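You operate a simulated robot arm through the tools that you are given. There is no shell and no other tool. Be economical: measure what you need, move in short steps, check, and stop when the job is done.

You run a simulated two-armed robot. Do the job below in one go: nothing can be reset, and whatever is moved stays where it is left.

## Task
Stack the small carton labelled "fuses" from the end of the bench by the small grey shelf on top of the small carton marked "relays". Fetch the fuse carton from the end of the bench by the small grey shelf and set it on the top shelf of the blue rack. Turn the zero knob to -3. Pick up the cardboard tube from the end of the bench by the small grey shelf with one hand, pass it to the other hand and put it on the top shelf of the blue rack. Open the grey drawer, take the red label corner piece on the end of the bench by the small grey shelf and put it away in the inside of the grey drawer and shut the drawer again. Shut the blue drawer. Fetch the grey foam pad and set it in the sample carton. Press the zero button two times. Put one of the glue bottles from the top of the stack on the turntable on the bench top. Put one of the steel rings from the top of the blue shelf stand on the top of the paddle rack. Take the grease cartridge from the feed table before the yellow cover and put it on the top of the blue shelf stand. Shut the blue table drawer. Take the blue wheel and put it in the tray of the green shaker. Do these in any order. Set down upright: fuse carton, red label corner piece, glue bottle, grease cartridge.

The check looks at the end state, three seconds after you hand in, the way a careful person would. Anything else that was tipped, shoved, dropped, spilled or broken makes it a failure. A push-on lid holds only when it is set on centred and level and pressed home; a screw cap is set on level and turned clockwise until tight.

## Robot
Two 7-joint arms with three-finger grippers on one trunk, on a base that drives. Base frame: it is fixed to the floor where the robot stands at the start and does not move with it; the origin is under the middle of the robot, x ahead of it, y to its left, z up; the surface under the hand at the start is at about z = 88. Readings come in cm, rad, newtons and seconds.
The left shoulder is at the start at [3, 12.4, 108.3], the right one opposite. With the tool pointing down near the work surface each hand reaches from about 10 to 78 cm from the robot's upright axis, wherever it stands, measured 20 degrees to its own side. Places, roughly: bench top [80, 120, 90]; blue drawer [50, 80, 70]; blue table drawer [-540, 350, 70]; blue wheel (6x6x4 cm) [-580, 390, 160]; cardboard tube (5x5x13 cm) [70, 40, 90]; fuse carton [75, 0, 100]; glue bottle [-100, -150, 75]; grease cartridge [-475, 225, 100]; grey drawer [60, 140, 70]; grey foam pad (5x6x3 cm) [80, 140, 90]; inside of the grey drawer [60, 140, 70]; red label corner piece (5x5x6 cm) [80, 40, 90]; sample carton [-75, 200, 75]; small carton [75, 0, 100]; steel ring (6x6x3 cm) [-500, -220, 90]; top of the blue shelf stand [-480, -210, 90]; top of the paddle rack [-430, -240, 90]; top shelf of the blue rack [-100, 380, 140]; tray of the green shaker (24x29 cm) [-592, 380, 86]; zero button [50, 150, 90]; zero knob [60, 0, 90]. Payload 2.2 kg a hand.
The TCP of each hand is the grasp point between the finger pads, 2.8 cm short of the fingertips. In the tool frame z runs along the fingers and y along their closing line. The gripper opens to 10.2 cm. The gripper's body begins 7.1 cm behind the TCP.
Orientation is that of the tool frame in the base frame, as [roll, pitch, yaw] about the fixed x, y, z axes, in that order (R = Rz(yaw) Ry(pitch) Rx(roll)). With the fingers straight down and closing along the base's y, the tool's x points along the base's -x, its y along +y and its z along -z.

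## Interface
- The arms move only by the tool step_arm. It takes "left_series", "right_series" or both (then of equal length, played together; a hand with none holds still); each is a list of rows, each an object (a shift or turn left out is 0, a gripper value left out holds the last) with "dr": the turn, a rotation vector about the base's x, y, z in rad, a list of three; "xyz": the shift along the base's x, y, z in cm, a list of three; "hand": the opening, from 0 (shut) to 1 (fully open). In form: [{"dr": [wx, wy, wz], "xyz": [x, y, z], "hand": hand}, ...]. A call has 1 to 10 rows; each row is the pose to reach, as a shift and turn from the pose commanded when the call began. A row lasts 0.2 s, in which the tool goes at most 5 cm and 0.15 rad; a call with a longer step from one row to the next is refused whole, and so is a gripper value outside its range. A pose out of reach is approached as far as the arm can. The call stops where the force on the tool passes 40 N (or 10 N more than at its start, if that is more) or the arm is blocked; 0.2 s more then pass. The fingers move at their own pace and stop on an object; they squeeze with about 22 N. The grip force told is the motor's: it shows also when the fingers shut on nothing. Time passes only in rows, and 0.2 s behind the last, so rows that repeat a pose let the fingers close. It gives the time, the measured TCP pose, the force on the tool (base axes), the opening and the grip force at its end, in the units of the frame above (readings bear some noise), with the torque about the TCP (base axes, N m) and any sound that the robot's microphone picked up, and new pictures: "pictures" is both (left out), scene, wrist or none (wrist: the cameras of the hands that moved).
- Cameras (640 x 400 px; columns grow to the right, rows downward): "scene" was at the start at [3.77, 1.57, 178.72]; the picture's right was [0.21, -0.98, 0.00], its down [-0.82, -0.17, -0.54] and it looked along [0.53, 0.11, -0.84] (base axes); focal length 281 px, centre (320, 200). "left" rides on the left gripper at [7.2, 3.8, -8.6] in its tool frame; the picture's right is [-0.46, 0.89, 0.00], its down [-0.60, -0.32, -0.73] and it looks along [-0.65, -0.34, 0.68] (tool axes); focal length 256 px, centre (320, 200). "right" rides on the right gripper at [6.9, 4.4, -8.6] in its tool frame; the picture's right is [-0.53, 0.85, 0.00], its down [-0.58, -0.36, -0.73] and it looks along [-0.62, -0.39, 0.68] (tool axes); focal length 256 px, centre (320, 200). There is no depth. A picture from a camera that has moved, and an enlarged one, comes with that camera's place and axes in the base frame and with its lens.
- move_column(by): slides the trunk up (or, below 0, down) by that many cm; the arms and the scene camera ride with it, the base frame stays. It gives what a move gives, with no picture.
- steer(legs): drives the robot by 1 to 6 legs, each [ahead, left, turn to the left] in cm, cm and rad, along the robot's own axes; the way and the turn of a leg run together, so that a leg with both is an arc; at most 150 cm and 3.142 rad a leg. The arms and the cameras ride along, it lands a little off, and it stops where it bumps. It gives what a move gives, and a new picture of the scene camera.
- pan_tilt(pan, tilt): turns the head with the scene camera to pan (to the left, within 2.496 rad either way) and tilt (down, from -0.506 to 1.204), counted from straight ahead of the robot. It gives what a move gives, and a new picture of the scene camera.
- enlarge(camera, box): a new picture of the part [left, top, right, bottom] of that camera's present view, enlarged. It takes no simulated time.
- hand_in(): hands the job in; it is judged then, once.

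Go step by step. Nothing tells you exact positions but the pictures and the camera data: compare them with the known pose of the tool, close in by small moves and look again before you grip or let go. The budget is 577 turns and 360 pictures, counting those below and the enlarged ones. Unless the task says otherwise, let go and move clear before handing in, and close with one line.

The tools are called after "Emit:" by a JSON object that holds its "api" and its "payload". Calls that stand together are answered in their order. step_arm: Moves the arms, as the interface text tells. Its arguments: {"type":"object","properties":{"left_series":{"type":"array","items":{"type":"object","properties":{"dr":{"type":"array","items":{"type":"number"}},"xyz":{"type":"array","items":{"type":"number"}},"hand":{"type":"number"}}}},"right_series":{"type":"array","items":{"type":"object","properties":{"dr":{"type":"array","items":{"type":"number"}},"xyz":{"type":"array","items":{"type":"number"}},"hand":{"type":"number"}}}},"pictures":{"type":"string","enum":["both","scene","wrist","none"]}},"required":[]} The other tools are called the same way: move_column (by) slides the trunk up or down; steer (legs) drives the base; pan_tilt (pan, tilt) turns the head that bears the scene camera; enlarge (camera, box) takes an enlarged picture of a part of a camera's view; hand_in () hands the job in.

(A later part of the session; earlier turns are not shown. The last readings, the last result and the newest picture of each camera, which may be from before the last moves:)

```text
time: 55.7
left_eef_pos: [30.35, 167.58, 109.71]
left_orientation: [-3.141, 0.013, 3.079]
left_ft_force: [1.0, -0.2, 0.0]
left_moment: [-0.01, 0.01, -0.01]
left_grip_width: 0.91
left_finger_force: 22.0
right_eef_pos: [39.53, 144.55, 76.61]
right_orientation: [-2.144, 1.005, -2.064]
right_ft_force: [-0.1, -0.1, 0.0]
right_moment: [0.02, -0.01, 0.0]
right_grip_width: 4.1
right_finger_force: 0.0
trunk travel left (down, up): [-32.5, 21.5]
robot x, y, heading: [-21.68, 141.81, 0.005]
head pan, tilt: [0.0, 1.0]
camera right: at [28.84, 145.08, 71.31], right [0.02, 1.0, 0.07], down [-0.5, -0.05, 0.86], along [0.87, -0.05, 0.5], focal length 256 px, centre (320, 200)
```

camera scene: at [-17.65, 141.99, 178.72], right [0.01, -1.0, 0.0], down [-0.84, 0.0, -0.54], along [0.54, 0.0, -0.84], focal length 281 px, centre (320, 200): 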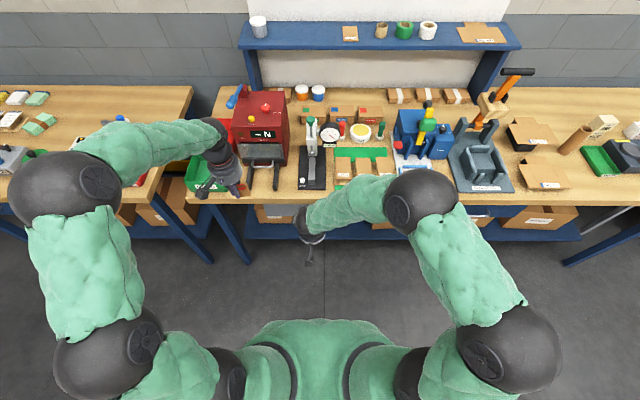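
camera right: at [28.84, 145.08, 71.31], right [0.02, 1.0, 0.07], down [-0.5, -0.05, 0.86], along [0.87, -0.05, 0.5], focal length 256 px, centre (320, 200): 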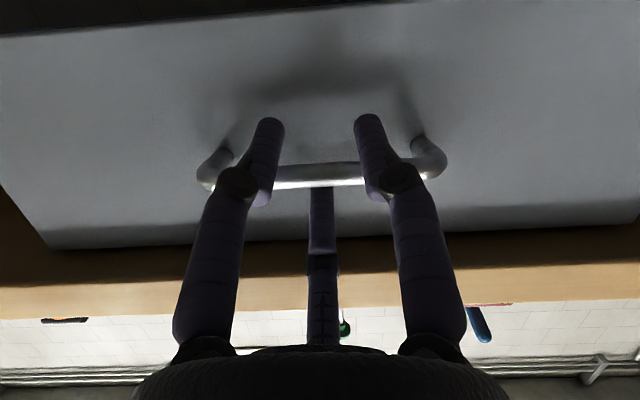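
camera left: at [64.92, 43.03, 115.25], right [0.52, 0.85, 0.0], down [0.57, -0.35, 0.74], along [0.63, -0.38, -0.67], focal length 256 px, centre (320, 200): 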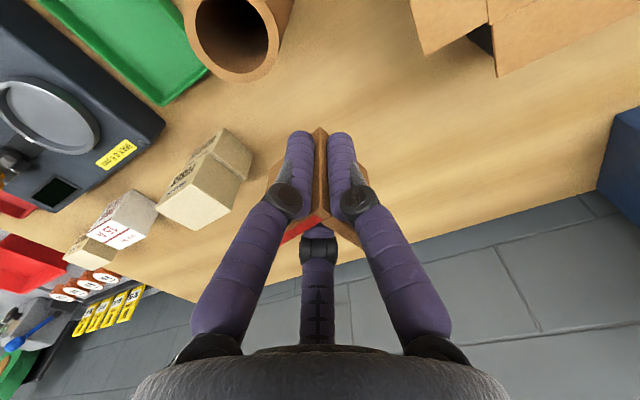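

The bar is between the two lower fingers and the upper one. I close and pull back.

Emit:
{"api": "step_arm", "payload": {"right_series": [{"hand": 0}, {"hand": 0}, {"hand": 0}, {"xyz": [-1.5, 0, 0]}, {"xyz": [-3.5, 0, 0]}, {"xyz": [-6, 0, 0]}, {"xyz": [-9, 0, 0]}, {"xyz": [-12, 0, 0]}, {"xyz": [-15, 0, 0]}], "pictures": "both"}}

```text
time: 57.7
left_eef_pos: [30.52, 167.78, 109.46]
left_orientation: [-3.136, 0.013, 3.08]
left_ft_force: [-0.3, -1.0, -0.1]
left_moment: [-0.05, 0.0, -0.02]
left_grip_width: 0.86
left_finger_force: 21.8
right_eef_pos: [24.26, 144.66, 76.6]
right_orientation: [-2.16, 0.997, -2.071]
right_ft_force: [-0.4, 19.8, -34.8]
right_moment: [-1.4, 0.4, -0.55]
right_grip_width: 1.93
right_finger_force: 43.9
trunk travel left (down, up): [-32.5, 21.5]
robot x, y, heading: [-21.6, 141.94, 0.006]
head pan, tilt: [0.0, 1.0]
camera scene: at [-17.48, 142.26, 178.69], right [0.01, -1.0, 0.0], down [-0.84, -0.01, -0.54], along [0.54, 0.0, -0.84], focal length 281 px, centre (320, 200)
camera right: at [13.58, 145.11, 71.29], right [0.01, 1.0, 0.07], down [-0.49, -0.05, 0.87], along [0.87, -0.04, 0.49], focal length 256 px, centre (320, 200)
```

scene: 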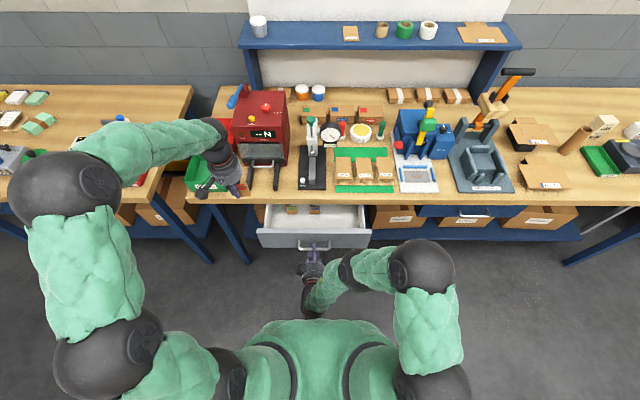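
right: 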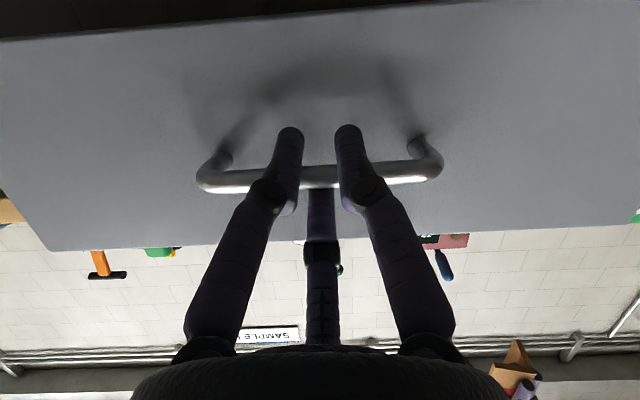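

The drawer is open 15 cm. I'll pull about 6 cm more for hand clearance.

Emit:
{"api": "step_arm", "payload": {"right_series": [{"xyz": [-1.5, -0.3, -0.3]}, {"xyz": [-3, -0.3, -0.3]}, {"xyz": [-4.5, -0.3, -0.3]}, {"xyz": [-6, -0.3, -0.3]}], "pictures": "scene"}}

Emit:
{"api": "enlarge", "payload": {"camera": "scene", "box": [220, 180, 420, 305]}}

```text
time: 58.7
left_eef_pos: [30.45, 167.82, 109.6]
left_orientation: [-3.138, 0.012, 3.079]
left_ft_force: [-0.1, -0.1, 0.2]
left_moment: [0.0, -0.01, -0.01]
left_grip_width: 0.9
left_finger_force: 22.0
right_eef_pos: [18.68, 144.42, 76.53]
right_orientation: [-2.148, 1.0, -2.061]
right_ft_force: [-0.8, 36.4, -19.2]
right_moment: [-0.84, 0.22, 0.77]
right_grip_width: 1.99
right_finger_force: 44.9
trunk travel left (down, up): [-32.5, 21.5]
robot x, y, heading: [-21.47, 141.46, 0.006]
head pan, tilt: [0.0, 1.0]
camera scene: at [-17.55, 142.44, 178.71], right [0.0, -1.0, 0.0], down [-0.84, -0.01, -0.54], along [0.54, 0.0, -0.84], focal length 281 px, centre (320, 200)
```

scene: 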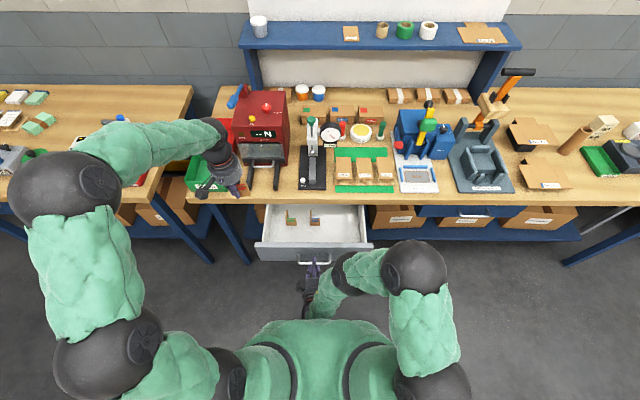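

```text
3.20 times, centred on (320, 242) of scene
camera zoom: at [-17.55, 142.44, 178.71], right [0.0, -1.0, 0.0], down [-0.84, -0.01, -0.54], along [0.54, 0.0, -0.84], focal length 899 px, centre (320, 64)
```

zoom: 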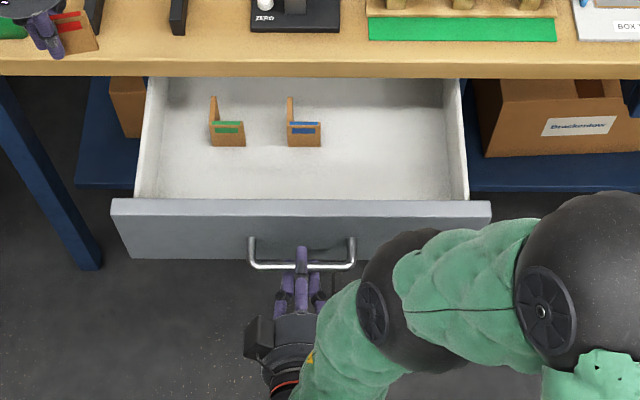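

Clear view: green and blue corner pieces are inside with free room on the right. I release the handle and withdraw the right hand to the right.

Emit:
{"api": "step_arm", "payload": {"right_series": [{"hand": 0.5}, {"hand": 0.5}, {"xyz": [-4, 0, 1], "hand": 0.5}, {"xyz": [-7, -3, 2]}, {"xyz": [-7, -7.5, 3]}, {"xyz": [-7, -12, 4]}, {"xyz": [-7, -16, 5]}, {"xyz": [-7, -20, 6]}, {"xyz": [-7, -24, 7]}], "pictures": "none"}}

Emit:
{"api": "step_arm", "payload": {"left_series": [{"xyz": [0, -4, 0], "dr": [0, 0, -0.14]}, {"xyz": [0, -8, 0], "dr": [0, 0, -0.28]}, {"xyz": [0, -12, 0], "dr": [0, 0, -0.42]}, {"xyz": [0, -16, 0], "dr": [0, 0, -0.56]}, {"xyz": [0, -20, 0], "dr": [0, 0, -0.7]}, {"xyz": [0, -24, 0], "dr": [0, 0, -0.84]}, {"xyz": [1, -28, 0], "dr": [0, 0, -0.98]}, {"xyz": [1, -29.7, -3], "dr": [0, 0, -1.08]}, {"xyz": [1, -29.7, -7.5], "dr": [0, 0, -1.08]}, {"xyz": [1, -29.7, -12], "dr": [0, 0, -1.08]}], "pictures": "both"}}

```text
time: 59.5
left_eef_pos: [30.39, 167.56, 109.54]
left_orientation: [-3.14, 0.014, 3.078]
left_ft_force: [-0.1, 0.0, 0.6]
left_moment: [0.02, -0.04, 0.0]
left_grip_width: 0.88
left_finger_force: 22.0
right_eef_pos: [18.42, 143.89, 77.38]
right_orientation: [-2.139, 1.022, -2.092]
right_ft_force: [1.4, -0.6, -14.0]
right_moment: [-0.39, 0.21, 0.04]
right_grip_width: 5.41
right_finger_force: 2.5
trunk travel left (down, up): [-32.5, 21.5]
robot x, y, heading: [-21.68, 141.52, 0.003]
head pan, tilt: [0.0, 1.0]
stopped in row 3 (right hand): the force on the tool passed its limit at 86 N (the readings are from after the stop); the commanded pose is now the measured one
```

```text
time: 61.7
left_eef_pos: [31.56, 138.05, 97.72]
left_orientation: [-3.14, 0.014, 1.999]
left_ft_force: [0.0, 0.6, 0.5]
left_moment: [0.05, 0.02, 0.02]
left_grip_width: 0.87
left_finger_force: 22.3
right_eef_pos: [18.51, 143.97, 77.46]
right_orientation: [-2.136, 1.024, -2.088]
right_ft_force: [1.2, -2.2, -22.4]
right_moment: [-0.64, 0.36, 0.07]
right_grip_width: 5.5
right_finger_force: 3.4
trunk travel left (down, up): [-32.5, 21.5]
robot x, y, heading: [-21.53, 141.78, 0.005]
head pan, tilt: [0.0, 1.0]
camera scene: at [-17.44, 141.92, 178.71], right [0.0, -1.0, 0.0], down [-0.84, 0.0, -0.54], along [0.54, 0.0, -0.84], focal length 281 px, centre (320, 200)
camera left: at [32.0, 146.23, 106.14], right [1.0, -0.06, 0.01], down [-0.04, -0.67, 0.74], along [-0.04, -0.74, -0.67], focal length 256 px, centre (320, 200)
```

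scene: 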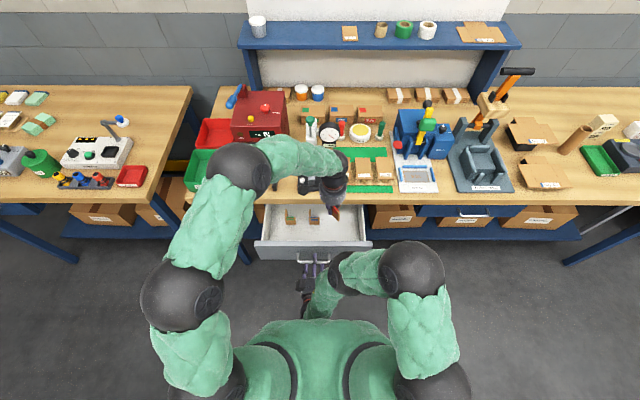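
left: 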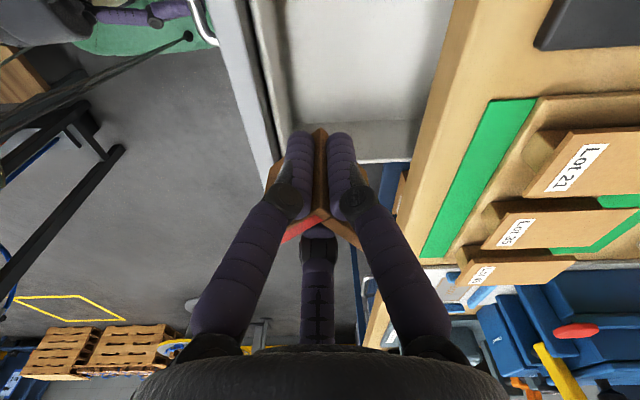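

The right hand's lower fingers are pressing on the bar. I ease it down and slide straight back.

Emit:
{"api": "step_arm", "payload": {"right_series": [{"xyz": [0, 0, -0.8]}, {"xyz": [0, 0, -1.2]}, {"xyz": [0, 0, -1.2]}], "pictures": "wrist"}}

```text
time: 62.5
left_eef_pos: [31.43, 138.01, 97.83]
left_orientation: [-3.14, 0.016, 1.999]
left_ft_force: [0.0, 0.9, -0.1]
left_moment: [0.01, 0.01, -0.02]
left_grip_width: 0.87
left_finger_force: 22.2
right_eef_pos: [18.48, 144.04, 76.16]
right_orientation: [-2.133, 1.022, -2.086]
right_ft_force: [0.0, -0.5, 0.0]
right_moment: [-0.02, -0.01, -0.02]
right_grip_width: 5.09
right_finger_force: 0.2
trunk travel left (down, up): [-32.5, 21.5]
robot x, y, heading: [-21.68, 141.52, 0.001]
head pan, tilt: [0.0, 1.0]
camera right: at [7.85, 145.05, 70.78], right [0.05, 1.0, 0.08], down [-0.52, -0.05, 0.86], along [0.86, -0.08, 0.51], focal length 256 px, centre (320, 200)
```

right: 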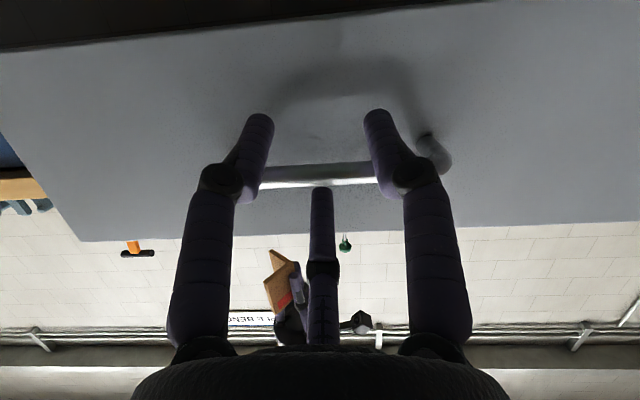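

Free now. I withdraw along the finger direction, then go right.

Emit:
{"api": "step_arm", "payload": {"right_series": [{"xyz": [-2, 0, 0.2]}, {"xyz": [-4.5, 0, 0.6]}, {"xyz": [-7, 0, 1]}, {"xyz": [-8, -3, 1]}, {"xyz": [-8, -7.5, 1]}, {"xyz": [-8, -12, 1]}, {"xyz": [-8, -16, 2]}, {"xyz": [-8, -20, 4]}], "pictures": "scene"}}

Emit:
{"api": "enlarge", "payload": {"camera": "scene", "box": [220, 160, 420, 285]}}

```text
time: 63.0
left_eef_pos: [31.45, 138.05, 97.84]
left_orientation: [-3.14, 0.014, 1.997]
left_ft_force: [0.1, -0.5, 0.3]
left_moment: [0.02, -0.02, 0.0]
left_grip_width: 0.89
left_finger_force: 22.2
right_eef_pos: [18.3, 144.17, 77.45]
right_orientation: [-2.111, 1.055, -2.098]
right_ft_force: [0.7, 0.1, -14.0]
right_moment: [-0.43, 0.28, 0.11]
right_grip_width: 5.45
right_finger_force: 2.3
trunk travel left (down, up): [-32.5, 21.5]
robot x, y, heading: [-21.95, 141.49, 0.004]
head pan, tilt: [0.0, 1.0]
stopped in row 2 (right hand): the force on the tool passed its limit at 61 N (the readings are from after the stop); the commanded pose is now the measured one
camera scene: at [-17.59, 141.97, 178.7], right [0.0, -1.0, 0.0], down [-0.84, 0.0, -0.54], along [0.54, 0.0, -0.84], focal length 281 px, centre (320, 200)
```

scene: 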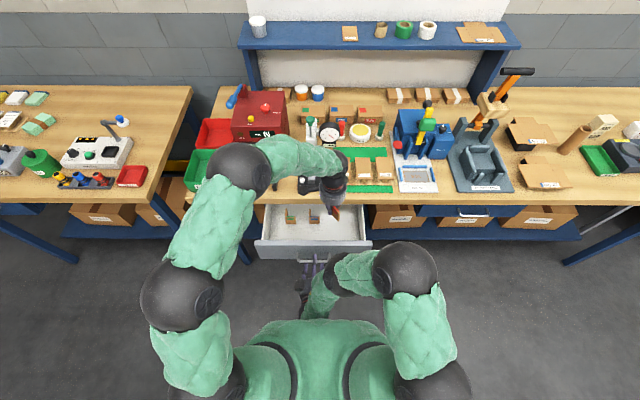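

```text
3.20 times, centred on (320, 222) of scene
camera zoom: at [-17.59, 141.97, 178.7], right [0.0, -1.0, 0.0], down [-0.84, 0.0, -0.54], along [0.54, 0.0, -0.84], focal length 899 px, centre (320, 128)
```

zoom: 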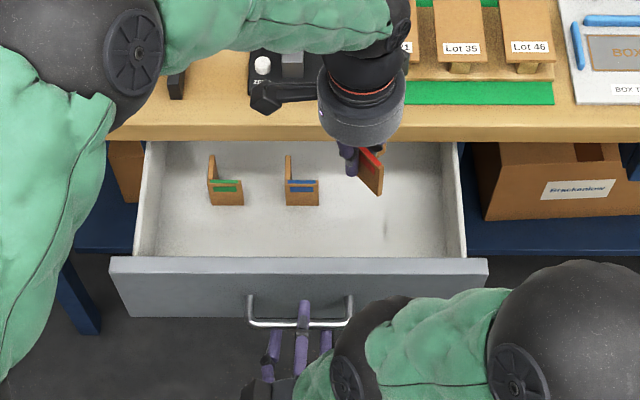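

The inward-bent fingertips hook behind the bar. I'll recentre and open fully before backing out.

Emit:
{"api": "step_arm", "payload": {"right_series": [{"xyz": [0.2, 0, -0.6], "hand": 0.8}, {"xyz": [0.2, 0, -0.8], "hand": 1}, {"xyz": [0.2, 0, -0.8], "hand": 1}, {"xyz": [0.2, 0, -0.8], "hand": 1}], "pictures": "wrist"}}

```text
time: 64.0
left_eef_pos: [31.33, 138.09, 97.79]
left_orientation: [-3.14, 0.013, 1.999]
left_ft_force: [-0.2, 0.8, 0.9]
left_moment: [0.02, -0.01, -0.02]
left_grip_width: 0.86
left_finger_force: 21.5
right_eef_pos: [18.37, 144.29, 76.61]
right_orientation: [-2.103, 1.058, -2.094]
right_ft_force: [0.4, 0.1, 0.0]
right_moment: [-0.02, -0.01, 0.03]
right_grip_width: 10.19
right_finger_force: 0.0
trunk travel left (down, up): [-32.5, 21.5]
robot x, y, heading: [-21.67, 141.98, 0.002]
head pan, tilt: [0.0, 1.0]
camera right: at [8.16, 145.61, 70.88], right [0.08, 0.99, 0.11], down [-0.54, -0.05, 0.84], along [0.84, -0.12, 0.53], focal length 256 px, centre (320, 200)
```

right: 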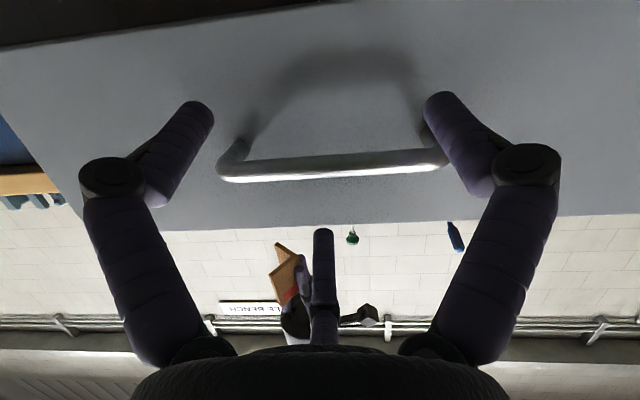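

Emit:
{"api": "step_arm", "payload": {"right_series": [{"xyz": [-1.5, -0.2, 0.3]}, {"xyz": [-3, -0.3, 0.6]}, {"xyz": [-5, -0.3, 1.2]}, {"xyz": [-7, -0.3, 1.6]}, {"xyz": [-8, -4, 1.6]}, {"xyz": [-8, -8.5, 1.6]}, {"xyz": [-8, -13, 1.6]}, {"xyz": [-8, -17, 2]}, {"xyz": [-8, -21, 3]}], "pictures": "none"}}

```text
time: 65.2
left_eef_pos: [31.5, 137.81, 97.85]
left_orientation: [-3.14, 0.011, 1.997]
left_ft_force: [0.2, 0.1, 0.6]
left_moment: [0.0, 0.01, -0.04]
left_grip_width: 0.86
left_finger_force: 21.9
right_eef_pos: [19.11, 143.28, 82.23]
right_orientation: [-1.836, 1.192, -1.905]
right_ft_force: [0.0, -0.1, -0.6]
right_moment: [0.0, -0.04, 0.01]
right_grip_width: 10.2
right_finger_force: 0.1
right hand out of reach, approached as far as the arm can: row 6
trunk travel left (down, up): [-32.5, 21.5]
robot x, y, heading: [-21.57, 141.37, 0.006]
head pan, tilt: [0.0, 1.0]
stopped in row 6 (right hand): the arm was blocked; the commanded pose is now the measured one
```

The arm, not the handle, is the limit here: it can't fold further with the hand flat. Let me see how it sits.

Emit:
{"api": "enlarge", "payload": {"camera": "scene", "box": [220, 200, 420, 325]}}

Emit:
{"api": "enlarge", "payload": {"camera": "right", "box": [0, 0, 640, 400]}}

```text
3.20 times, centred on (320, 262) of scene
camera zoom: at [-17.54, 141.61, 178.71], right [0.0, -1.0, 0.0], down [-0.84, 0.0, -0.54], along [0.54, 0.0, -0.84], focal length 899 px, centre (320, 0)
```

zoom: 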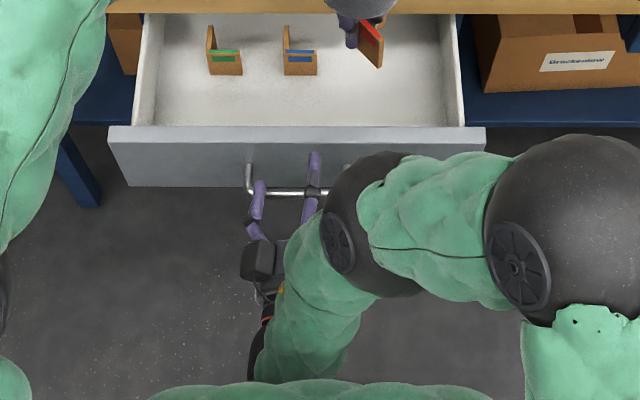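

```text
1.00 times, centred on (320, 200) of right (not enlarged: the box is as wide or as high as the picture)
camera zoom: at [10.02, 145.76, 74.94], right [0.11, 0.98, 0.19], down [-0.67, -0.07, 0.74], along [0.73, -0.21, 0.65], focal length 256 px, centre (320, 200)
```

zoom: 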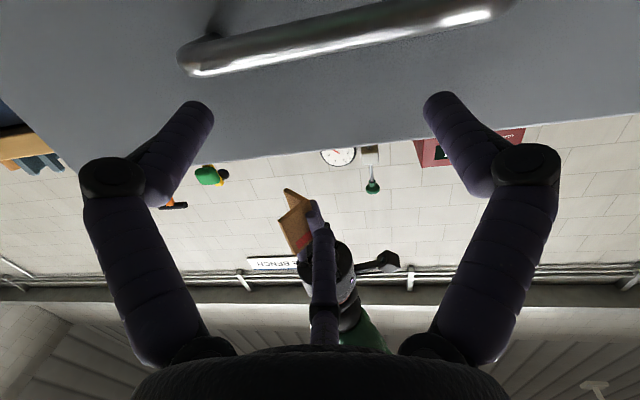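

The hand is now above the bar and free. I raise it, tilt it back and move it to the right.

Emit:
{"api": "step_arm", "payload": {"right_series": [{"xyz": [0, -1, 2]}, {"xyz": [0, -3, 4], "dr": [0, 0.14, 0]}, {"xyz": [0, -6, 6], "dr": [0, 0.28, 0]}, {"xyz": [0, -10, 7], "dr": [0, 0.42, 0]}, {"xyz": [0, -14, 8], "dr": [0, 0.56, 0]}, {"xyz": [0, -18, 9], "dr": [0, 0.7, 0]}, {"xyz": [0, -22, 10], "dr": [0, 0.84, 0]}, {"xyz": [0, -26, 10], "dr": [0, 0.98, 0]}], "pictures": "none"}}

Emit:
{"api": "enlarge", "payload": {"camera": "scene", "box": [220, 160, 480, 322]}}

```text
time: 67.0
left_eef_pos: [31.47, 137.92, 97.76]
left_orientation: [-3.141, 0.014, 1.999]
left_ft_force: [-0.3, -0.2, -0.8]
left_moment: [0.02, 0.03, -0.01]
left_grip_width: 0.88
left_finger_force: 22.1
right_eef_pos: [19.01, 117.33, 91.92]
right_orientation: [-2.879, 0.427, -2.746]
right_ft_force: [-0.1, 0.4, 0.3]
right_moment: [0.04, -0.01, 0.0]
right_grip_width: 10.19
right_finger_force: 0.2
trunk travel left (down, up): [-32.5, 21.5]
robot x, y, heading: [-21.28, 141.71, 0.002]
head pan, tilt: [0.0, 1.0]
```

```text
2.46 times, centred on (350, 241) of scene
camera zoom: at [-17.68, 141.83, 178.71], right [0.0, -1.0, 0.0], down [-0.84, 0.0, -0.54], along [0.54, 0.0, -0.84], focal length 691 px, centre (246, 99)
```

zoom: 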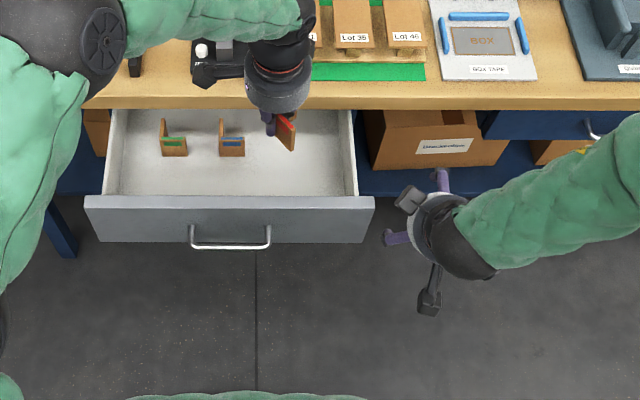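

Clear. Lowering the corner piece into the drawer with the left hand.

Emit:
{"api": "step_arm", "payload": {"left_series": [{"xyz": [0.5, 0, -4]}, {"xyz": [0.5, 0, -8]}, {"xyz": [0.5, 0, -12]}, {"xyz": [0.5, 0, -16]}, {"xyz": [0.5, 0, -19]}, {"xyz": [0.5, 0, -20.5]}], "pictures": "wrist"}}

Emit:
{"api": "enlarge", "payload": {"camera": "scene", "box": [220, 160, 420, 285]}}

```text
time: 68.4
left_eef_pos: [31.84, 138.03, 77.19]
left_orientation: [3.141, 0.013, 2.0]
left_ft_force: [0.5, 0.3, -0.6]
left_moment: [0.01, 0.0, -0.01]
left_grip_width: 0.87
left_finger_force: 21.7
right_eef_pos: [19.02, 117.32, 91.93]
right_orientation: [-2.875, 0.429, -2.745]
right_ft_force: [-0.1, -0.2, -1.0]
right_moment: [0.0, 0.02, -0.01]
right_grip_width: 10.2
right_finger_force: 0.2
trunk travel left (down, up): [-32.5, 21.5]
robot x, y, heading: [-21.36, 142.04, 0.005]
head pan, tilt: [0.0, 1.0]
camera left: at [32.38, 146.35, 85.59], right [1.0, -0.06, 0.01], down [-0.04, -0.67, 0.74], along [-0.04, -0.74, -0.67], focal length 256 px, centre (320, 200)
```

left: 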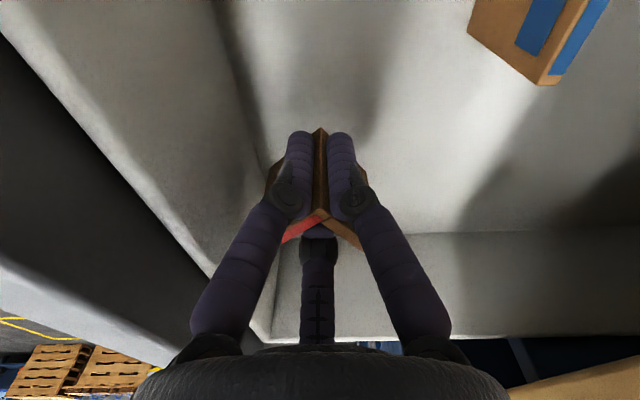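

```text
3.20 times, centred on (320, 222) of scene
camera zoom: at [-17.68, 141.93, 178.72], right [0.0, -1.0, 0.0], down [-0.84, 0.0, -0.54], along [0.54, 0.0, -0.84], focal length 899 px, centre (320, 128)
```

zoom: 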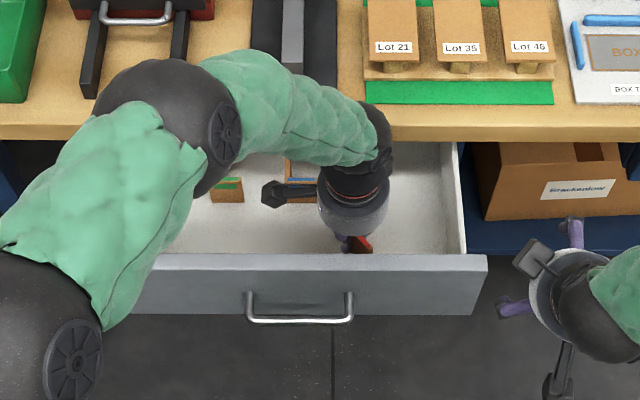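

Emit:
{"api": "step_arm", "payload": {"left_series": [{"xyz": [1, 0, 0]}, {"xyz": [1, 0, -1]}, {"xyz": [1, 0, -1.6]}, {"xyz": [1, 0, -2.2]}, {"xyz": [1, 0, -2.6]}, {"xyz": [1, 0, -3]}], "pictures": "none"}}

```text
time: 69.8
left_eef_pos: [32.85, 137.96, 74.47]
left_orientation: [3.139, 0.016, 1.999]
left_ft_force: [1.4, 0.3, 22.2]
left_moment: [0.01, -0.02, 0.01]
left_grip_width: 0.93
left_finger_force: 22.0
right_eef_pos: [18.96, 117.24, 92.03]
right_orientation: [-2.875, 0.431, -2.745]
right_ft_force: [0.0, -0.3, -0.5]
right_moment: [-0.01, 0.02, 0.02]
right_grip_width: 10.21
right_finger_force: 0.0
trunk travel left (down, up): [-32.5, 21.5]
robot x, y, heading: [-21.97, 141.93, 0.006]
head pan, tilt: [0.0, 1.0]
```

It is on the drawer floor (22 N). I ease off, open and lift out.

Emit:
{"api": "step_arm", "payload": {"left_series": [{"xyz": [0, 0, 0.2]}, {"xyz": [0, 0, 0.2], "hand": 0.2}, {"xyz": [0, 0, 0.2], "hand": 0.4}, {"xyz": [0, 0, 0.2], "hand": 0.4}, {"xyz": [0, 0, 2]}, {"xyz": [0, 0, 6]}, {"xyz": [0, 0, 10.5]}, {"xyz": [0, 0, 15]}], "pictures": "wrist"}}

```text
time: 71.6
left_eef_pos: [32.57, 137.99, 89.22]
left_orientation: [-3.14, 0.013, 2.001]
left_ft_force: [-1.4, -0.3, -0.1]
left_moment: [0.01, -0.04, -0.03]
left_grip_width: 4.08
left_finger_force: 0.1
right_eef_pos: [19.06, 117.41, 91.96]
right_orientation: [-2.875, 0.431, -2.746]
right_ft_force: [-0.3, 0.1, 0.3]
right_moment: [0.0, -0.03, 0.02]
right_grip_width: 10.18
right_finger_force: 0.1
trunk travel left (down, up): [-32.5, 21.5]
robot x, y, heading: [-21.49, 141.85, 0.006]
head pan, tilt: [0.0, 1.0]
camera left: at [33.04, 146.29, 97.59], right [1.0, -0.06, 0.0], down [-0.04, -0.67, 0.74], along [-0.04, -0.74, -0.67], focal length 256 px, centre (320, 200)
```

left: 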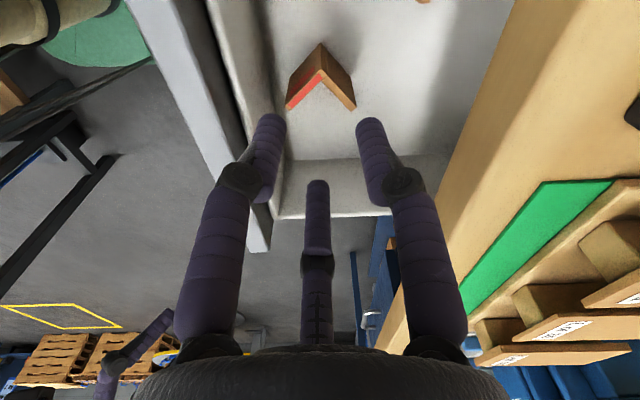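

The red corner stands upright inside. I raise the left hand, back off 6 cm, and line up the closed right hand to push the drawer shut.

Emit:
{"api": "step_arm", "payload": {"left_series": [{"xyz": [-2, 3, 4]}, {"xyz": [-4, 6, 8]}, {"xyz": [-6, 9, 11]}, {"xyz": [-8, 13, 12]}, {"xyz": [-10, 17, 12]}, {"xyz": [-12, 21, 12]}], "right_series": [{"hand": 0}, {"hand": 0}, {"hand": 0}, {"hand": 0}, {"hand": 0}, {"hand": 0}], "pictures": "none"}}

Emit:
{"api": "steer", "payload": {"legs": [[-6, 0, 0]]}}

Emit:
{"api": "step_arm", "payload": {"right_series": [{"xyz": [0, 4, -1], "dr": [0, -0.12, 0]}, {"xyz": [0, 8, -2], "dr": [0, -0.24, 0]}, {"xyz": [0, 12, -4], "dr": [0, -0.36, 0]}, {"xyz": [0, 16, -6], "dr": [0, -0.36, 0]}, {"xyz": [0, 20, -8], "dr": [0, -0.36, 0]}, {"xyz": [0, 24, -10], "dr": [0, -0.36, 0]}, {"xyz": [0, 27, -10.8], "dr": [0, -0.36, 0]}], "pictures": "both"}}

```text
refused: row 1 steps farther than a row can; nothing moved
```

```text
time: 72.6
left_eef_pos: [26.61, 138.1, 89.19]
left_orientation: [3.14, 0.013, 2.0]
left_ft_force: [-0.5, -0.8, 0.3]
left_moment: [0.01, -0.06, 0.01]
left_grip_width: 4.06
left_finger_force: 0.0
right_eef_pos: [12.99, 117.39, 92.08]
right_orientation: [-2.874, 0.43, -2.745]
right_ft_force: [-0.7, 0.2, 0.3]
right_moment: [0.0, 0.02, -0.01]
right_grip_width: 10.21
right_finger_force: 0.1
trunk travel left (down, up): [-32.5, 21.5]
robot x, y, heading: [-27.49, 141.67, 0.009]
head pan, tilt: [0.0, 1.0]
camera scene: at [-23.96, 141.91, 178.72], right [0.0, -1.0, 0.0], down [-0.84, 0.0, -0.54], along [0.54, 0.0, -0.84], focal length 281 px, centre (320, 200)
```

scene: 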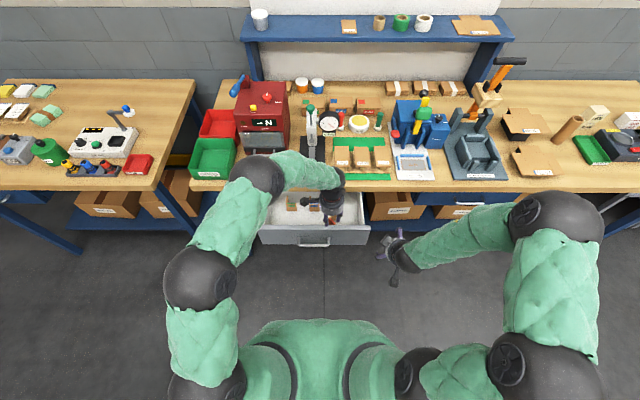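

```text
time: 74.2
left_eef_pos: [26.78, 138.07, 89.11]
left_orientation: [-3.141, 0.014, 1.998]
left_ft_force: [-1.3, 0.8, -0.1]
left_moment: [-0.01, 0.01, 0.0]
left_grip_width: 4.08
left_finger_force: 0.2
right_eef_pos: [13.1, 144.45, 81.04]
right_orientation: [-2.687, 0.756, -2.64]
right_ft_force: [-0.7, 0.1, 0.3]
right_moment: [0.03, -0.03, -0.02]
right_grip_width: 10.2
right_finger_force: 0.0
trunk travel left (down, up): [-32.5, 21.5]
robot x, y, heading: [-27.45, 141.77, 0.002]
head pan, tilt: [0.0, 1.0]
camera scene: at [-23.66, 142.01, 178.72], right [0.0, -1.0, 0.0], down [-0.84, 0.0, -0.54], along [0.54, 0.0, -0.84], focal length 281 px, centre (320, 200)
camera right: at [1.51, 146.85, 80.54], right [0.2, 0.98, 0.1], down [-0.12, -0.07, 0.99], along [0.97, -0.21, 0.1], focal length 256 px, centre (320, 200)
```

scene: 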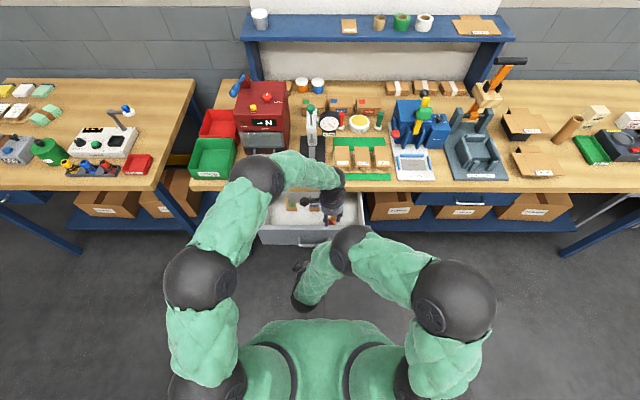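
right: 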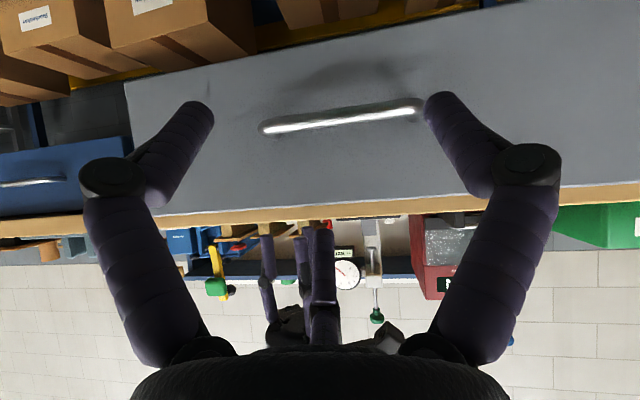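

The left lift was refused, but it clears the drawer. I lift it now and close the right hand.

Emit:
{"api": "step_arm", "payload": {"left_series": [{"xyz": [0, 0, 4.5]}, {"xyz": [0, 0, 9]}, {"xyz": [-3, 3, 11]}, {"xyz": [-5, 7, 12]}, {"xyz": [-5, 11.5, 12]}, {"xyz": [-5, 16, 12]}, {"xyz": [-5, 20, 12]}], "right_series": [{"hand": 0}, {"hand": 0}, {"hand": 0}, {"hand": 0}, {"hand": 0}, {"hand": 0}, {"hand": 0}], "pictures": "none"}}

Emit:
{"api": "step_arm", "payload": {"right_series": [{"xyz": [3, 0, 0.3]}, {"xyz": [6, 0, 0.3]}, {"xyz": [9, 0, 0.3]}, {"xyz": [11, 0, 0.3]}, {"xyz": [13, 0, 0.3]}, {"xyz": [15, 0, 0.3]}, {"xyz": [17, 0, 0.3]}, {"xyz": [19, 0, 0.3]}, {"xyz": [21, 0, 0.3]}, {"xyz": [23, 0, 0.3]}], "pictures": "both"}}

```text
time: 75.8
left_eef_pos: [21.74, 158.33, 101.25]
left_orientation: [-3.137, 0.016, 1.998]
left_ft_force: [0.8, -0.1, 0.4]
left_moment: [0.0, 0.01, 0.0]
left_grip_width: 4.08
left_finger_force: 0.0
right_eef_pos: [13.18, 144.34, 81.08]
right_orientation: [-2.685, 0.756, -2.639]
right_ft_force: [-0.6, 0.4, -0.4]
right_moment: [-0.03, -0.01, -0.02]
right_grip_width: 0.19
right_finger_force: 22.4
trunk travel left (down, up): [-32.5, 21.5]
robot x, y, heading: [-27.6, 141.64, 0.009]
head pan, tilt: [0.0, 1.0]
```

```text
time: 78.0
left_eef_pos: [21.84, 158.16, 101.34]
left_orientation: [-3.139, 0.015, 1.999]
left_ft_force: [1.6, -0.2, -0.9]
left_moment: [0.01, 0.01, 0.0]
left_grip_width: 4.08
left_finger_force: 0.2
right_eef_pos: [36.15, 144.39, 81.5]
right_orientation: [-2.689, 0.756, -2.638]
right_ft_force: [-0.4, 0.0, 0.2]
right_moment: [0.02, -0.05, 0.01]
right_grip_width: 0.22
right_finger_force: 22.2
trunk travel left (down, up): [-32.5, 21.5]
robot x, y, heading: [-27.89, 142.14, 0.004]
head pan, tilt: [0.0, 1.0]
camera scene: at [-23.56, 141.92, 178.71], right [0.0, -1.0, 0.0], down [-0.84, 0.0, -0.54], along [0.54, 0.0, -0.84], focal length 281 px, centre (320, 200)
camera right: at [24.49, 146.79, 80.97], right [0.2, 0.98, 0.1], down [-0.12, -0.07, 0.99], along [0.97, -0.21, 0.1], focal length 256 px, centre (320, 200)
```

scene: 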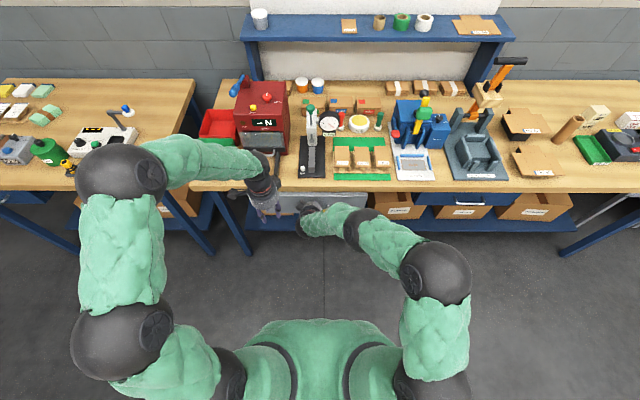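
right: 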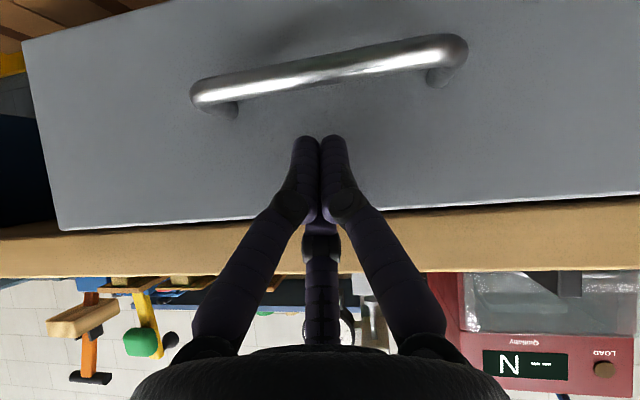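

Tip at x≈38, and it needs about 43.5. I flatten the hand and push to the stop, as with the blue one.

Emit:
{"api": "step_arm", "payload": {"right_series": [{"xyz": [-0.2, 0, -0.3], "dr": [0, -0.14, 0]}, {"xyz": [-0.4, 0, -0.7], "dr": [0, -0.28, 0]}, {"xyz": [-0.6, 0, -1], "dr": [0, -0.42, 0]}, {"xyz": [-0.7, 0, -1.2], "dr": [0, -0.5, 0]}, {"xyz": [1.3, 0, -1.2], "dr": [0, -0.5, 0]}, {"xyz": [2.8, 0, -1.2], "dr": [0, -0.5, 0]}, {"xyz": [4, 0, -1.2], "dr": [0, -0.5, 0]}, {"xyz": [5, 0, -1.2], "dr": [0, -0.5, 0]}, {"xyz": [6, 0, -1.2], "dr": [0, -0.5, 0]}, {"xyz": [7, 0, -1.2], "dr": [0, -0.5, 0]}], "pictures": "wrist"}}

```text
time: 80.0
left_eef_pos: [21.52, 158.16, 101.31]
left_orientation: [-3.141, 0.014, 2.0]
left_ft_force: [-0.9, -0.6, 0.1]
left_moment: [0.0, -0.01, 0.02]
left_grip_width: 4.06
left_finger_force: 0.0
right_eef_pos: [41.15, 144.58, 79.61]
right_orientation: [-2.125, 1.128, -2.167]
right_ft_force: [-4.0, -0.4, 0.5]
right_moment: [-0.03, -0.06, 0.06]
right_grip_width: 0.19
right_finger_force: 22.3
trunk travel left (down, up): [-32.5, 21.5]
robot x, y, heading: [-27.47, 141.62, 0.001]
head pan, tilt: [0.0, 1.0]
stopped in row 10 (right hand): the force on the tool passed its limit at 50 N (the readings are from after the stop); the commanded pose is now the measured one
camera right: at [31.09, 146.91, 73.7], right [0.13, 0.98, 0.18], down [-0.57, -0.07, 0.82], along [0.81, -0.2, 0.55], focal length 256 px, centre (320, 200)
```

right: 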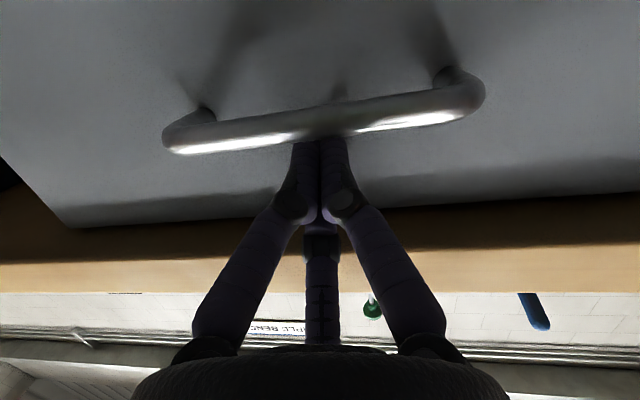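

Both drawers stopped at the same depth, so the grey one is shut. I lift both hands high and upright before driving in toward the gauge and foam pad.

Emit:
{"api": "step_arm", "payload": {"right_series": [{"xyz": [-4.5, 0, 0]}, {"xyz": [-9, 0, 0], "dr": [0, 0.14, 0]}, {"xyz": [-13, -1, 1], "dr": [0, 0.28, 0]}, {"xyz": [-17, -2, 3], "dr": [0, 0.42, 0]}, {"xyz": [-20, -4, 6], "dr": [0, 0.56, 0]}, {"xyz": [-22, -7, 9], "dr": [0, 0.7, 0]}, {"xyz": [-23, -10, 12], "dr": [0, 0.84, 0]}, {"xyz": [-24, -13, 15], "dr": [0, 0.98, 0]}, {"xyz": [-24, -15, 19], "dr": [0, 1.12, 0]}, {"xyz": [-24, -17, 23], "dr": [0, 1.26, 0]}], "left_series": [{"xyz": [0, 0, 4.5]}, {"xyz": [0, 0, 9]}, {"xyz": [0, 2, 13]}, {"xyz": [0, 3, 17], "dr": [0, 0, 0.1]}, {"xyz": [0, 3, 21], "dr": [0, 0, 0.2]}, {"xyz": [0, 3, 25], "dr": [0, 0, 0.3]}, {"xyz": [0, 3, 25], "dr": [0, 0, 0.4]}, {"xyz": [0, 3, 25], "dr": [0, 0, 0.5]}, {"xyz": [0, 3, 25], "dr": [0, 0, 0.6]}, {"xyz": [0, 3, 25], "dr": [0, 0, 0.7], "hand": 0}], "pictures": "none"}}

Emit:
{"api": "step_arm", "payload": {"right_series": [{"xyz": [0, 0, 4.5]}, {"xyz": [0, 0, 9]}, {"xyz": [0, 0, 13]}, {"xyz": [0, 0, 17]}], "left_series": [{"dr": [0, 0, 0.1]}, {"dr": [0, 0, 0.2]}, {"dr": [0, 0, 0.3]}, {"dr": [0, 0, 0.4]}], "pictures": "scene"}}

```text
time: 82.2
left_eef_pos: [21.56, 161.13, 126.44]
left_orientation: [3.141, 0.013, 2.7]
left_ft_force: [0.2, 0.0, 0.2]
left_moment: [0.0, -0.03, 0.02]
left_grip_width: 0.23
left_finger_force: 21.9
right_eef_pos: [17.49, 127.48, 102.59]
right_orientation: [-3.032, 0.047, -2.779]
right_ft_force: [1.0, -0.4, 0.0]
right_moment: [0.02, -0.02, -0.04]
right_grip_width: 0.23
right_finger_force: 22.2
trunk travel left (down, up): [-32.5, 21.5]
robot x, y, heading: [-27.48, 141.57, 0.008]
head pan, tilt: [0.0, 1.0]
```

```text
time: 83.2
left_eef_pos: [21.59, 161.21, 126.46]
left_orientation: [-3.14, 0.014, 3.1]
left_ft_force: [-0.6, 0.4, 0.5]
left_moment: [0.01, -0.06, -0.03]
left_grip_width: 0.21
left_finger_force: 22.3
right_eef_pos: [17.39, 127.41, 119.74]
right_orientation: [-3.029, 0.051, -2.779]
right_ft_force: [-0.7, 0.0, -0.1]
right_moment: [0.0, -0.03, -0.01]
right_grip_width: 0.22
right_finger_force: 21.9
trunk travel left (down, up): [-32.5, 21.5]
robot x, y, heading: [-27.63, 141.41, 0.001]
head pan, tilt: [0.0, 1.0]
camera scene: at [-23.79, 141.91, 178.72], right [0.0, -1.0, 0.0], down [-0.84, 0.0, -0.54], along [0.54, 0.0, -0.84], focal length 281 px, centre (320, 200)
```

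scene: 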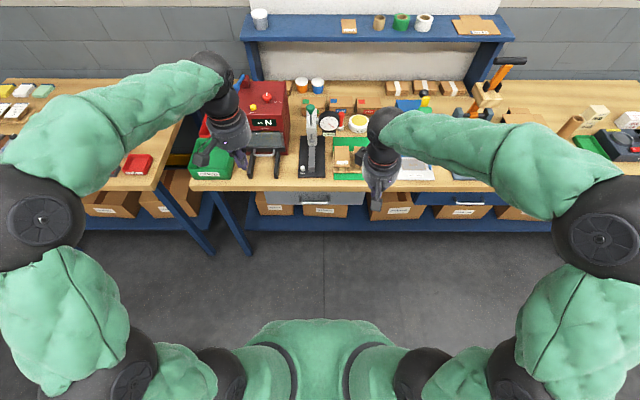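

Emit:
{"api": "enlarge", "payload": {"camera": "scene", "box": [280, 75, 400, 195]}}

```text
3.33 times, centred on (340, 135) of scene
camera zoom: at [-23.79, 141.91, 178.72], right [0.0, -1.0, 0.0], down [-0.84, 0.0, -0.54], along [0.54, 0.0, -0.84], focal length 936 px, centre (253, 417)
```

zoom: 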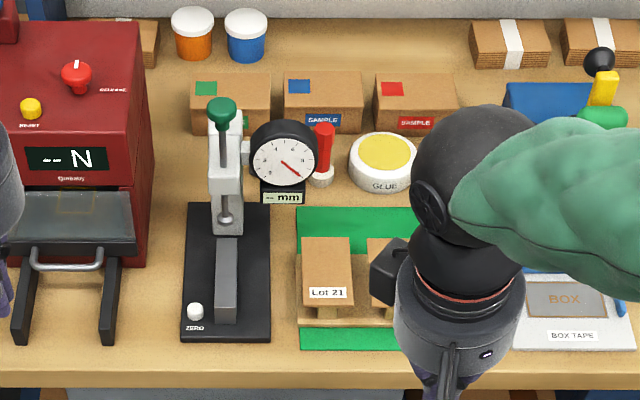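

I drive in 32 cm to reach the gauge and the area behind it.

Emit:
{"api": "steer", "payload": {"legs": [[32, 0, 0]]}}

Emit:
{"api": "enlarge", "payload": {"camera": "scene", "box": [240, 60, 420, 240]}}

```text
time: 85.4
left_eef_pos: [53.49, 161.78, 126.37]
left_orientation: [-3.141, 0.013, 3.106]
left_ft_force: [0.4, 0.0, -0.8]
left_moment: [-0.03, 0.01, -0.02]
left_grip_width: 0.24
left_finger_force: 22.2
right_eef_pos: [49.61, 127.86, 119.68]
right_orientation: [-3.03, 0.048, -2.772]
right_ft_force: [0.2, 1.0, 0.1]
right_moment: [-0.02, 0.03, -0.02]
right_grip_width: 0.19
right_finger_force: 21.9
trunk travel left (down, up): [-32.5, 21.5]
robot x, y, heading: [4.03, 141.97, 0.011]
head pan, tilt: [0.0, 1.0]
camera scene: at [8.38, 142.18, 178.71], right [0.01, -1.0, 0.0], down [-0.84, -0.01, -0.54], along [0.54, 0.01, -0.84], focal length 281 px, centre (320, 200)
```

scene: 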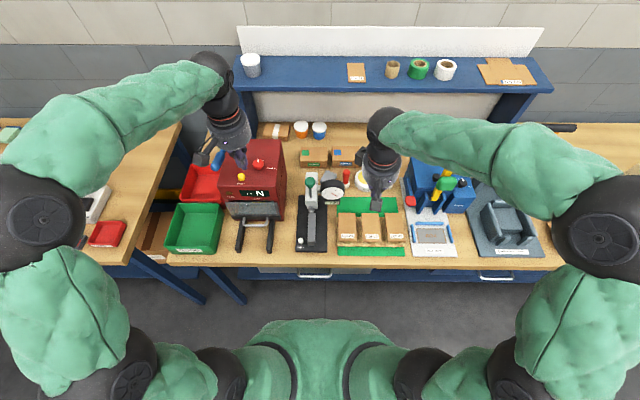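

```text
2.22 times, centred on (330, 150) of scene
camera zoom: at [8.38, 142.18, 178.71], right [0.01, -1.0, 0.0], down [-0.84, -0.01, -0.54], along [0.54, 0.01, -0.84], focal length 624 px, centre (298, 311)
```

zoom: 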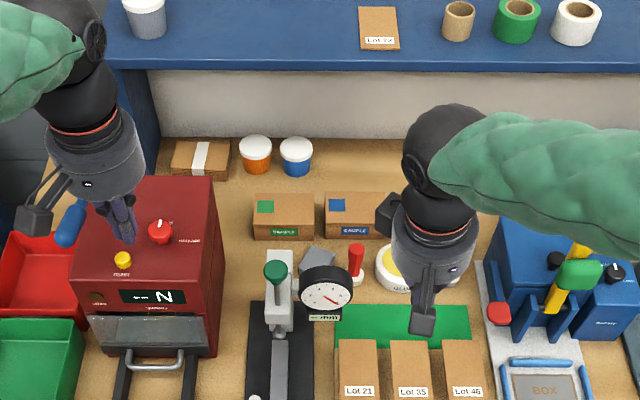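

The grey pad sits behind the dial gauge. First I take the left hand near the ZERO button and look.

Emit:
{"api": "step_arm", "payload": {"left_series": [{"xyz": [-1, -2, -4]}, {"xyz": [-2, -4, -8]}, {"xyz": [-3, -6, -12]}, {"xyz": [-4, -9, -16]}, {"xyz": [-4, -12, -19]}], "pictures": "wrist"}}

Emit:
{"api": "enlarge", "payload": {"camera": "left", "box": [240, 0, 400, 100]}}

Emit:
{"api": "enlarge", "payload": {"camera": "scene", "box": [270, 180, 370, 255]}}

```text
refused: row 4 steps farther than a row can; nothing moved
```

```text
4.00 times, centred on (320, 50) of left
camera zoom: at [46.37, 165.88, 134.73], right [0.5, 0.87, 0.01], down [0.58, -0.34, 0.74], along [0.64, -0.36, -0.67], focal length 1024 px, centre (320, 800)
```

zoom: 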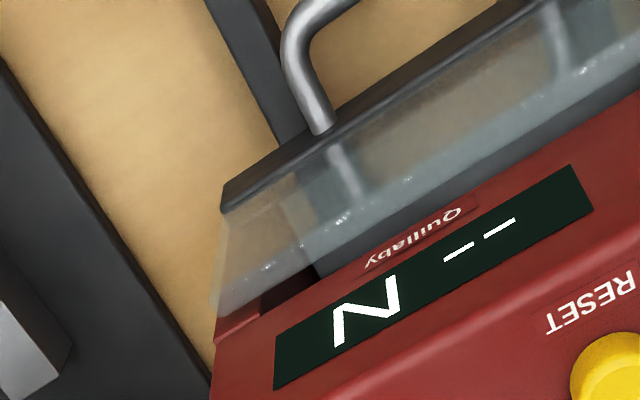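

```text
5.33 times, centred on (320, 218) of scene
camera zoom: at [8.38, 142.18, 178.71], right [0.01, -1.0, 0.0], down [-0.84, -0.01, -0.54], along [0.54, 0.01, -0.84], focal length 1498 px, centre (320, 107)
```

zoom: 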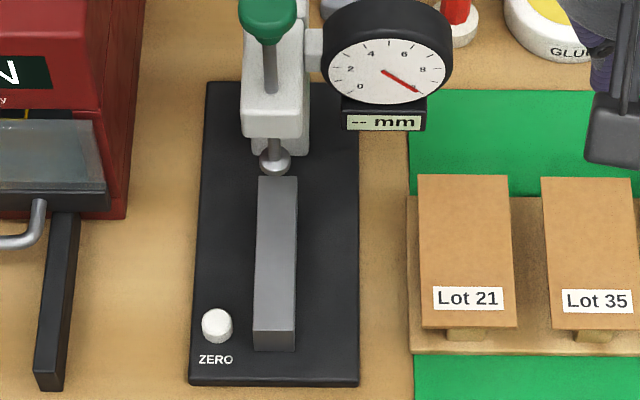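

Emit:
{"api": "step_arm", "payload": {"left_series": [{"xyz": [-1.2, -2.5, -4]}, {"xyz": [-2.4, -5, -8]}, {"xyz": [-3.6, -7.5, -12]}, {"xyz": [-4.9, -10, -16]}, {"xyz": [-4.9, -12.4, -20]}, {"xyz": [-4.9, -12.4, -24.5]}, {"xyz": [-4.9, -12.4, -27]}], "pictures": "wrist"}}

Emit:
{"api": "enlarge", "payload": {"camera": "scene", "box": [270, 180, 370, 255]}}

```text
time: 87.0
left_eef_pos: [48.96, 149.3, 99.44]
left_orientation: [-3.14, 0.016, 3.108]
left_ft_force: [0.5, -0.2, -0.3]
left_moment: [-0.03, -0.02, -0.02]
left_grip_width: 0.21
left_finger_force: 21.9
right_eef_pos: [49.63, 128.03, 119.61]
right_orientation: [-3.03, 0.05, -2.774]
right_ft_force: [0.2, -0.4, 0.1]
right_moment: [0.01, 0.01, 0.0]
right_grip_width: 0.24
right_finger_force: 21.8
trunk travel left (down, up): [-32.5, 21.5]
robot x, y, heading: [4.84, 142.17, 0.008]
head pan, tilt: [0.0, 1.0]
camera left: at [41.66, 153.54, 107.9], right [0.5, 0.87, 0.01], down [0.58, -0.34, 0.74], along [0.65, -0.36, -0.67], focal length 256 px, centre (320, 200)
```

left: 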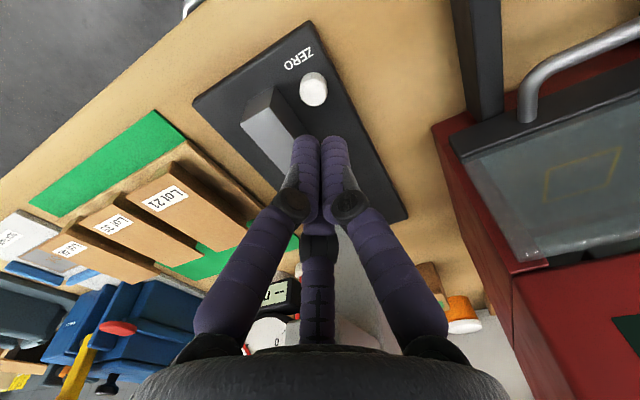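

```text
5.33 times, centred on (320, 218) of scene
camera zoom: at [8.32, 142.13, 178.72], right [0.01, -1.0, 0.0], down [-0.84, -0.01, -0.54], along [0.54, 0.01, -0.84], focal length 1498 px, centre (320, 107)
```

zoom: 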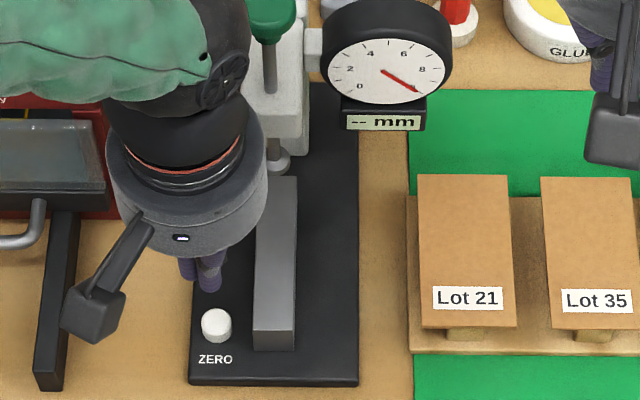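

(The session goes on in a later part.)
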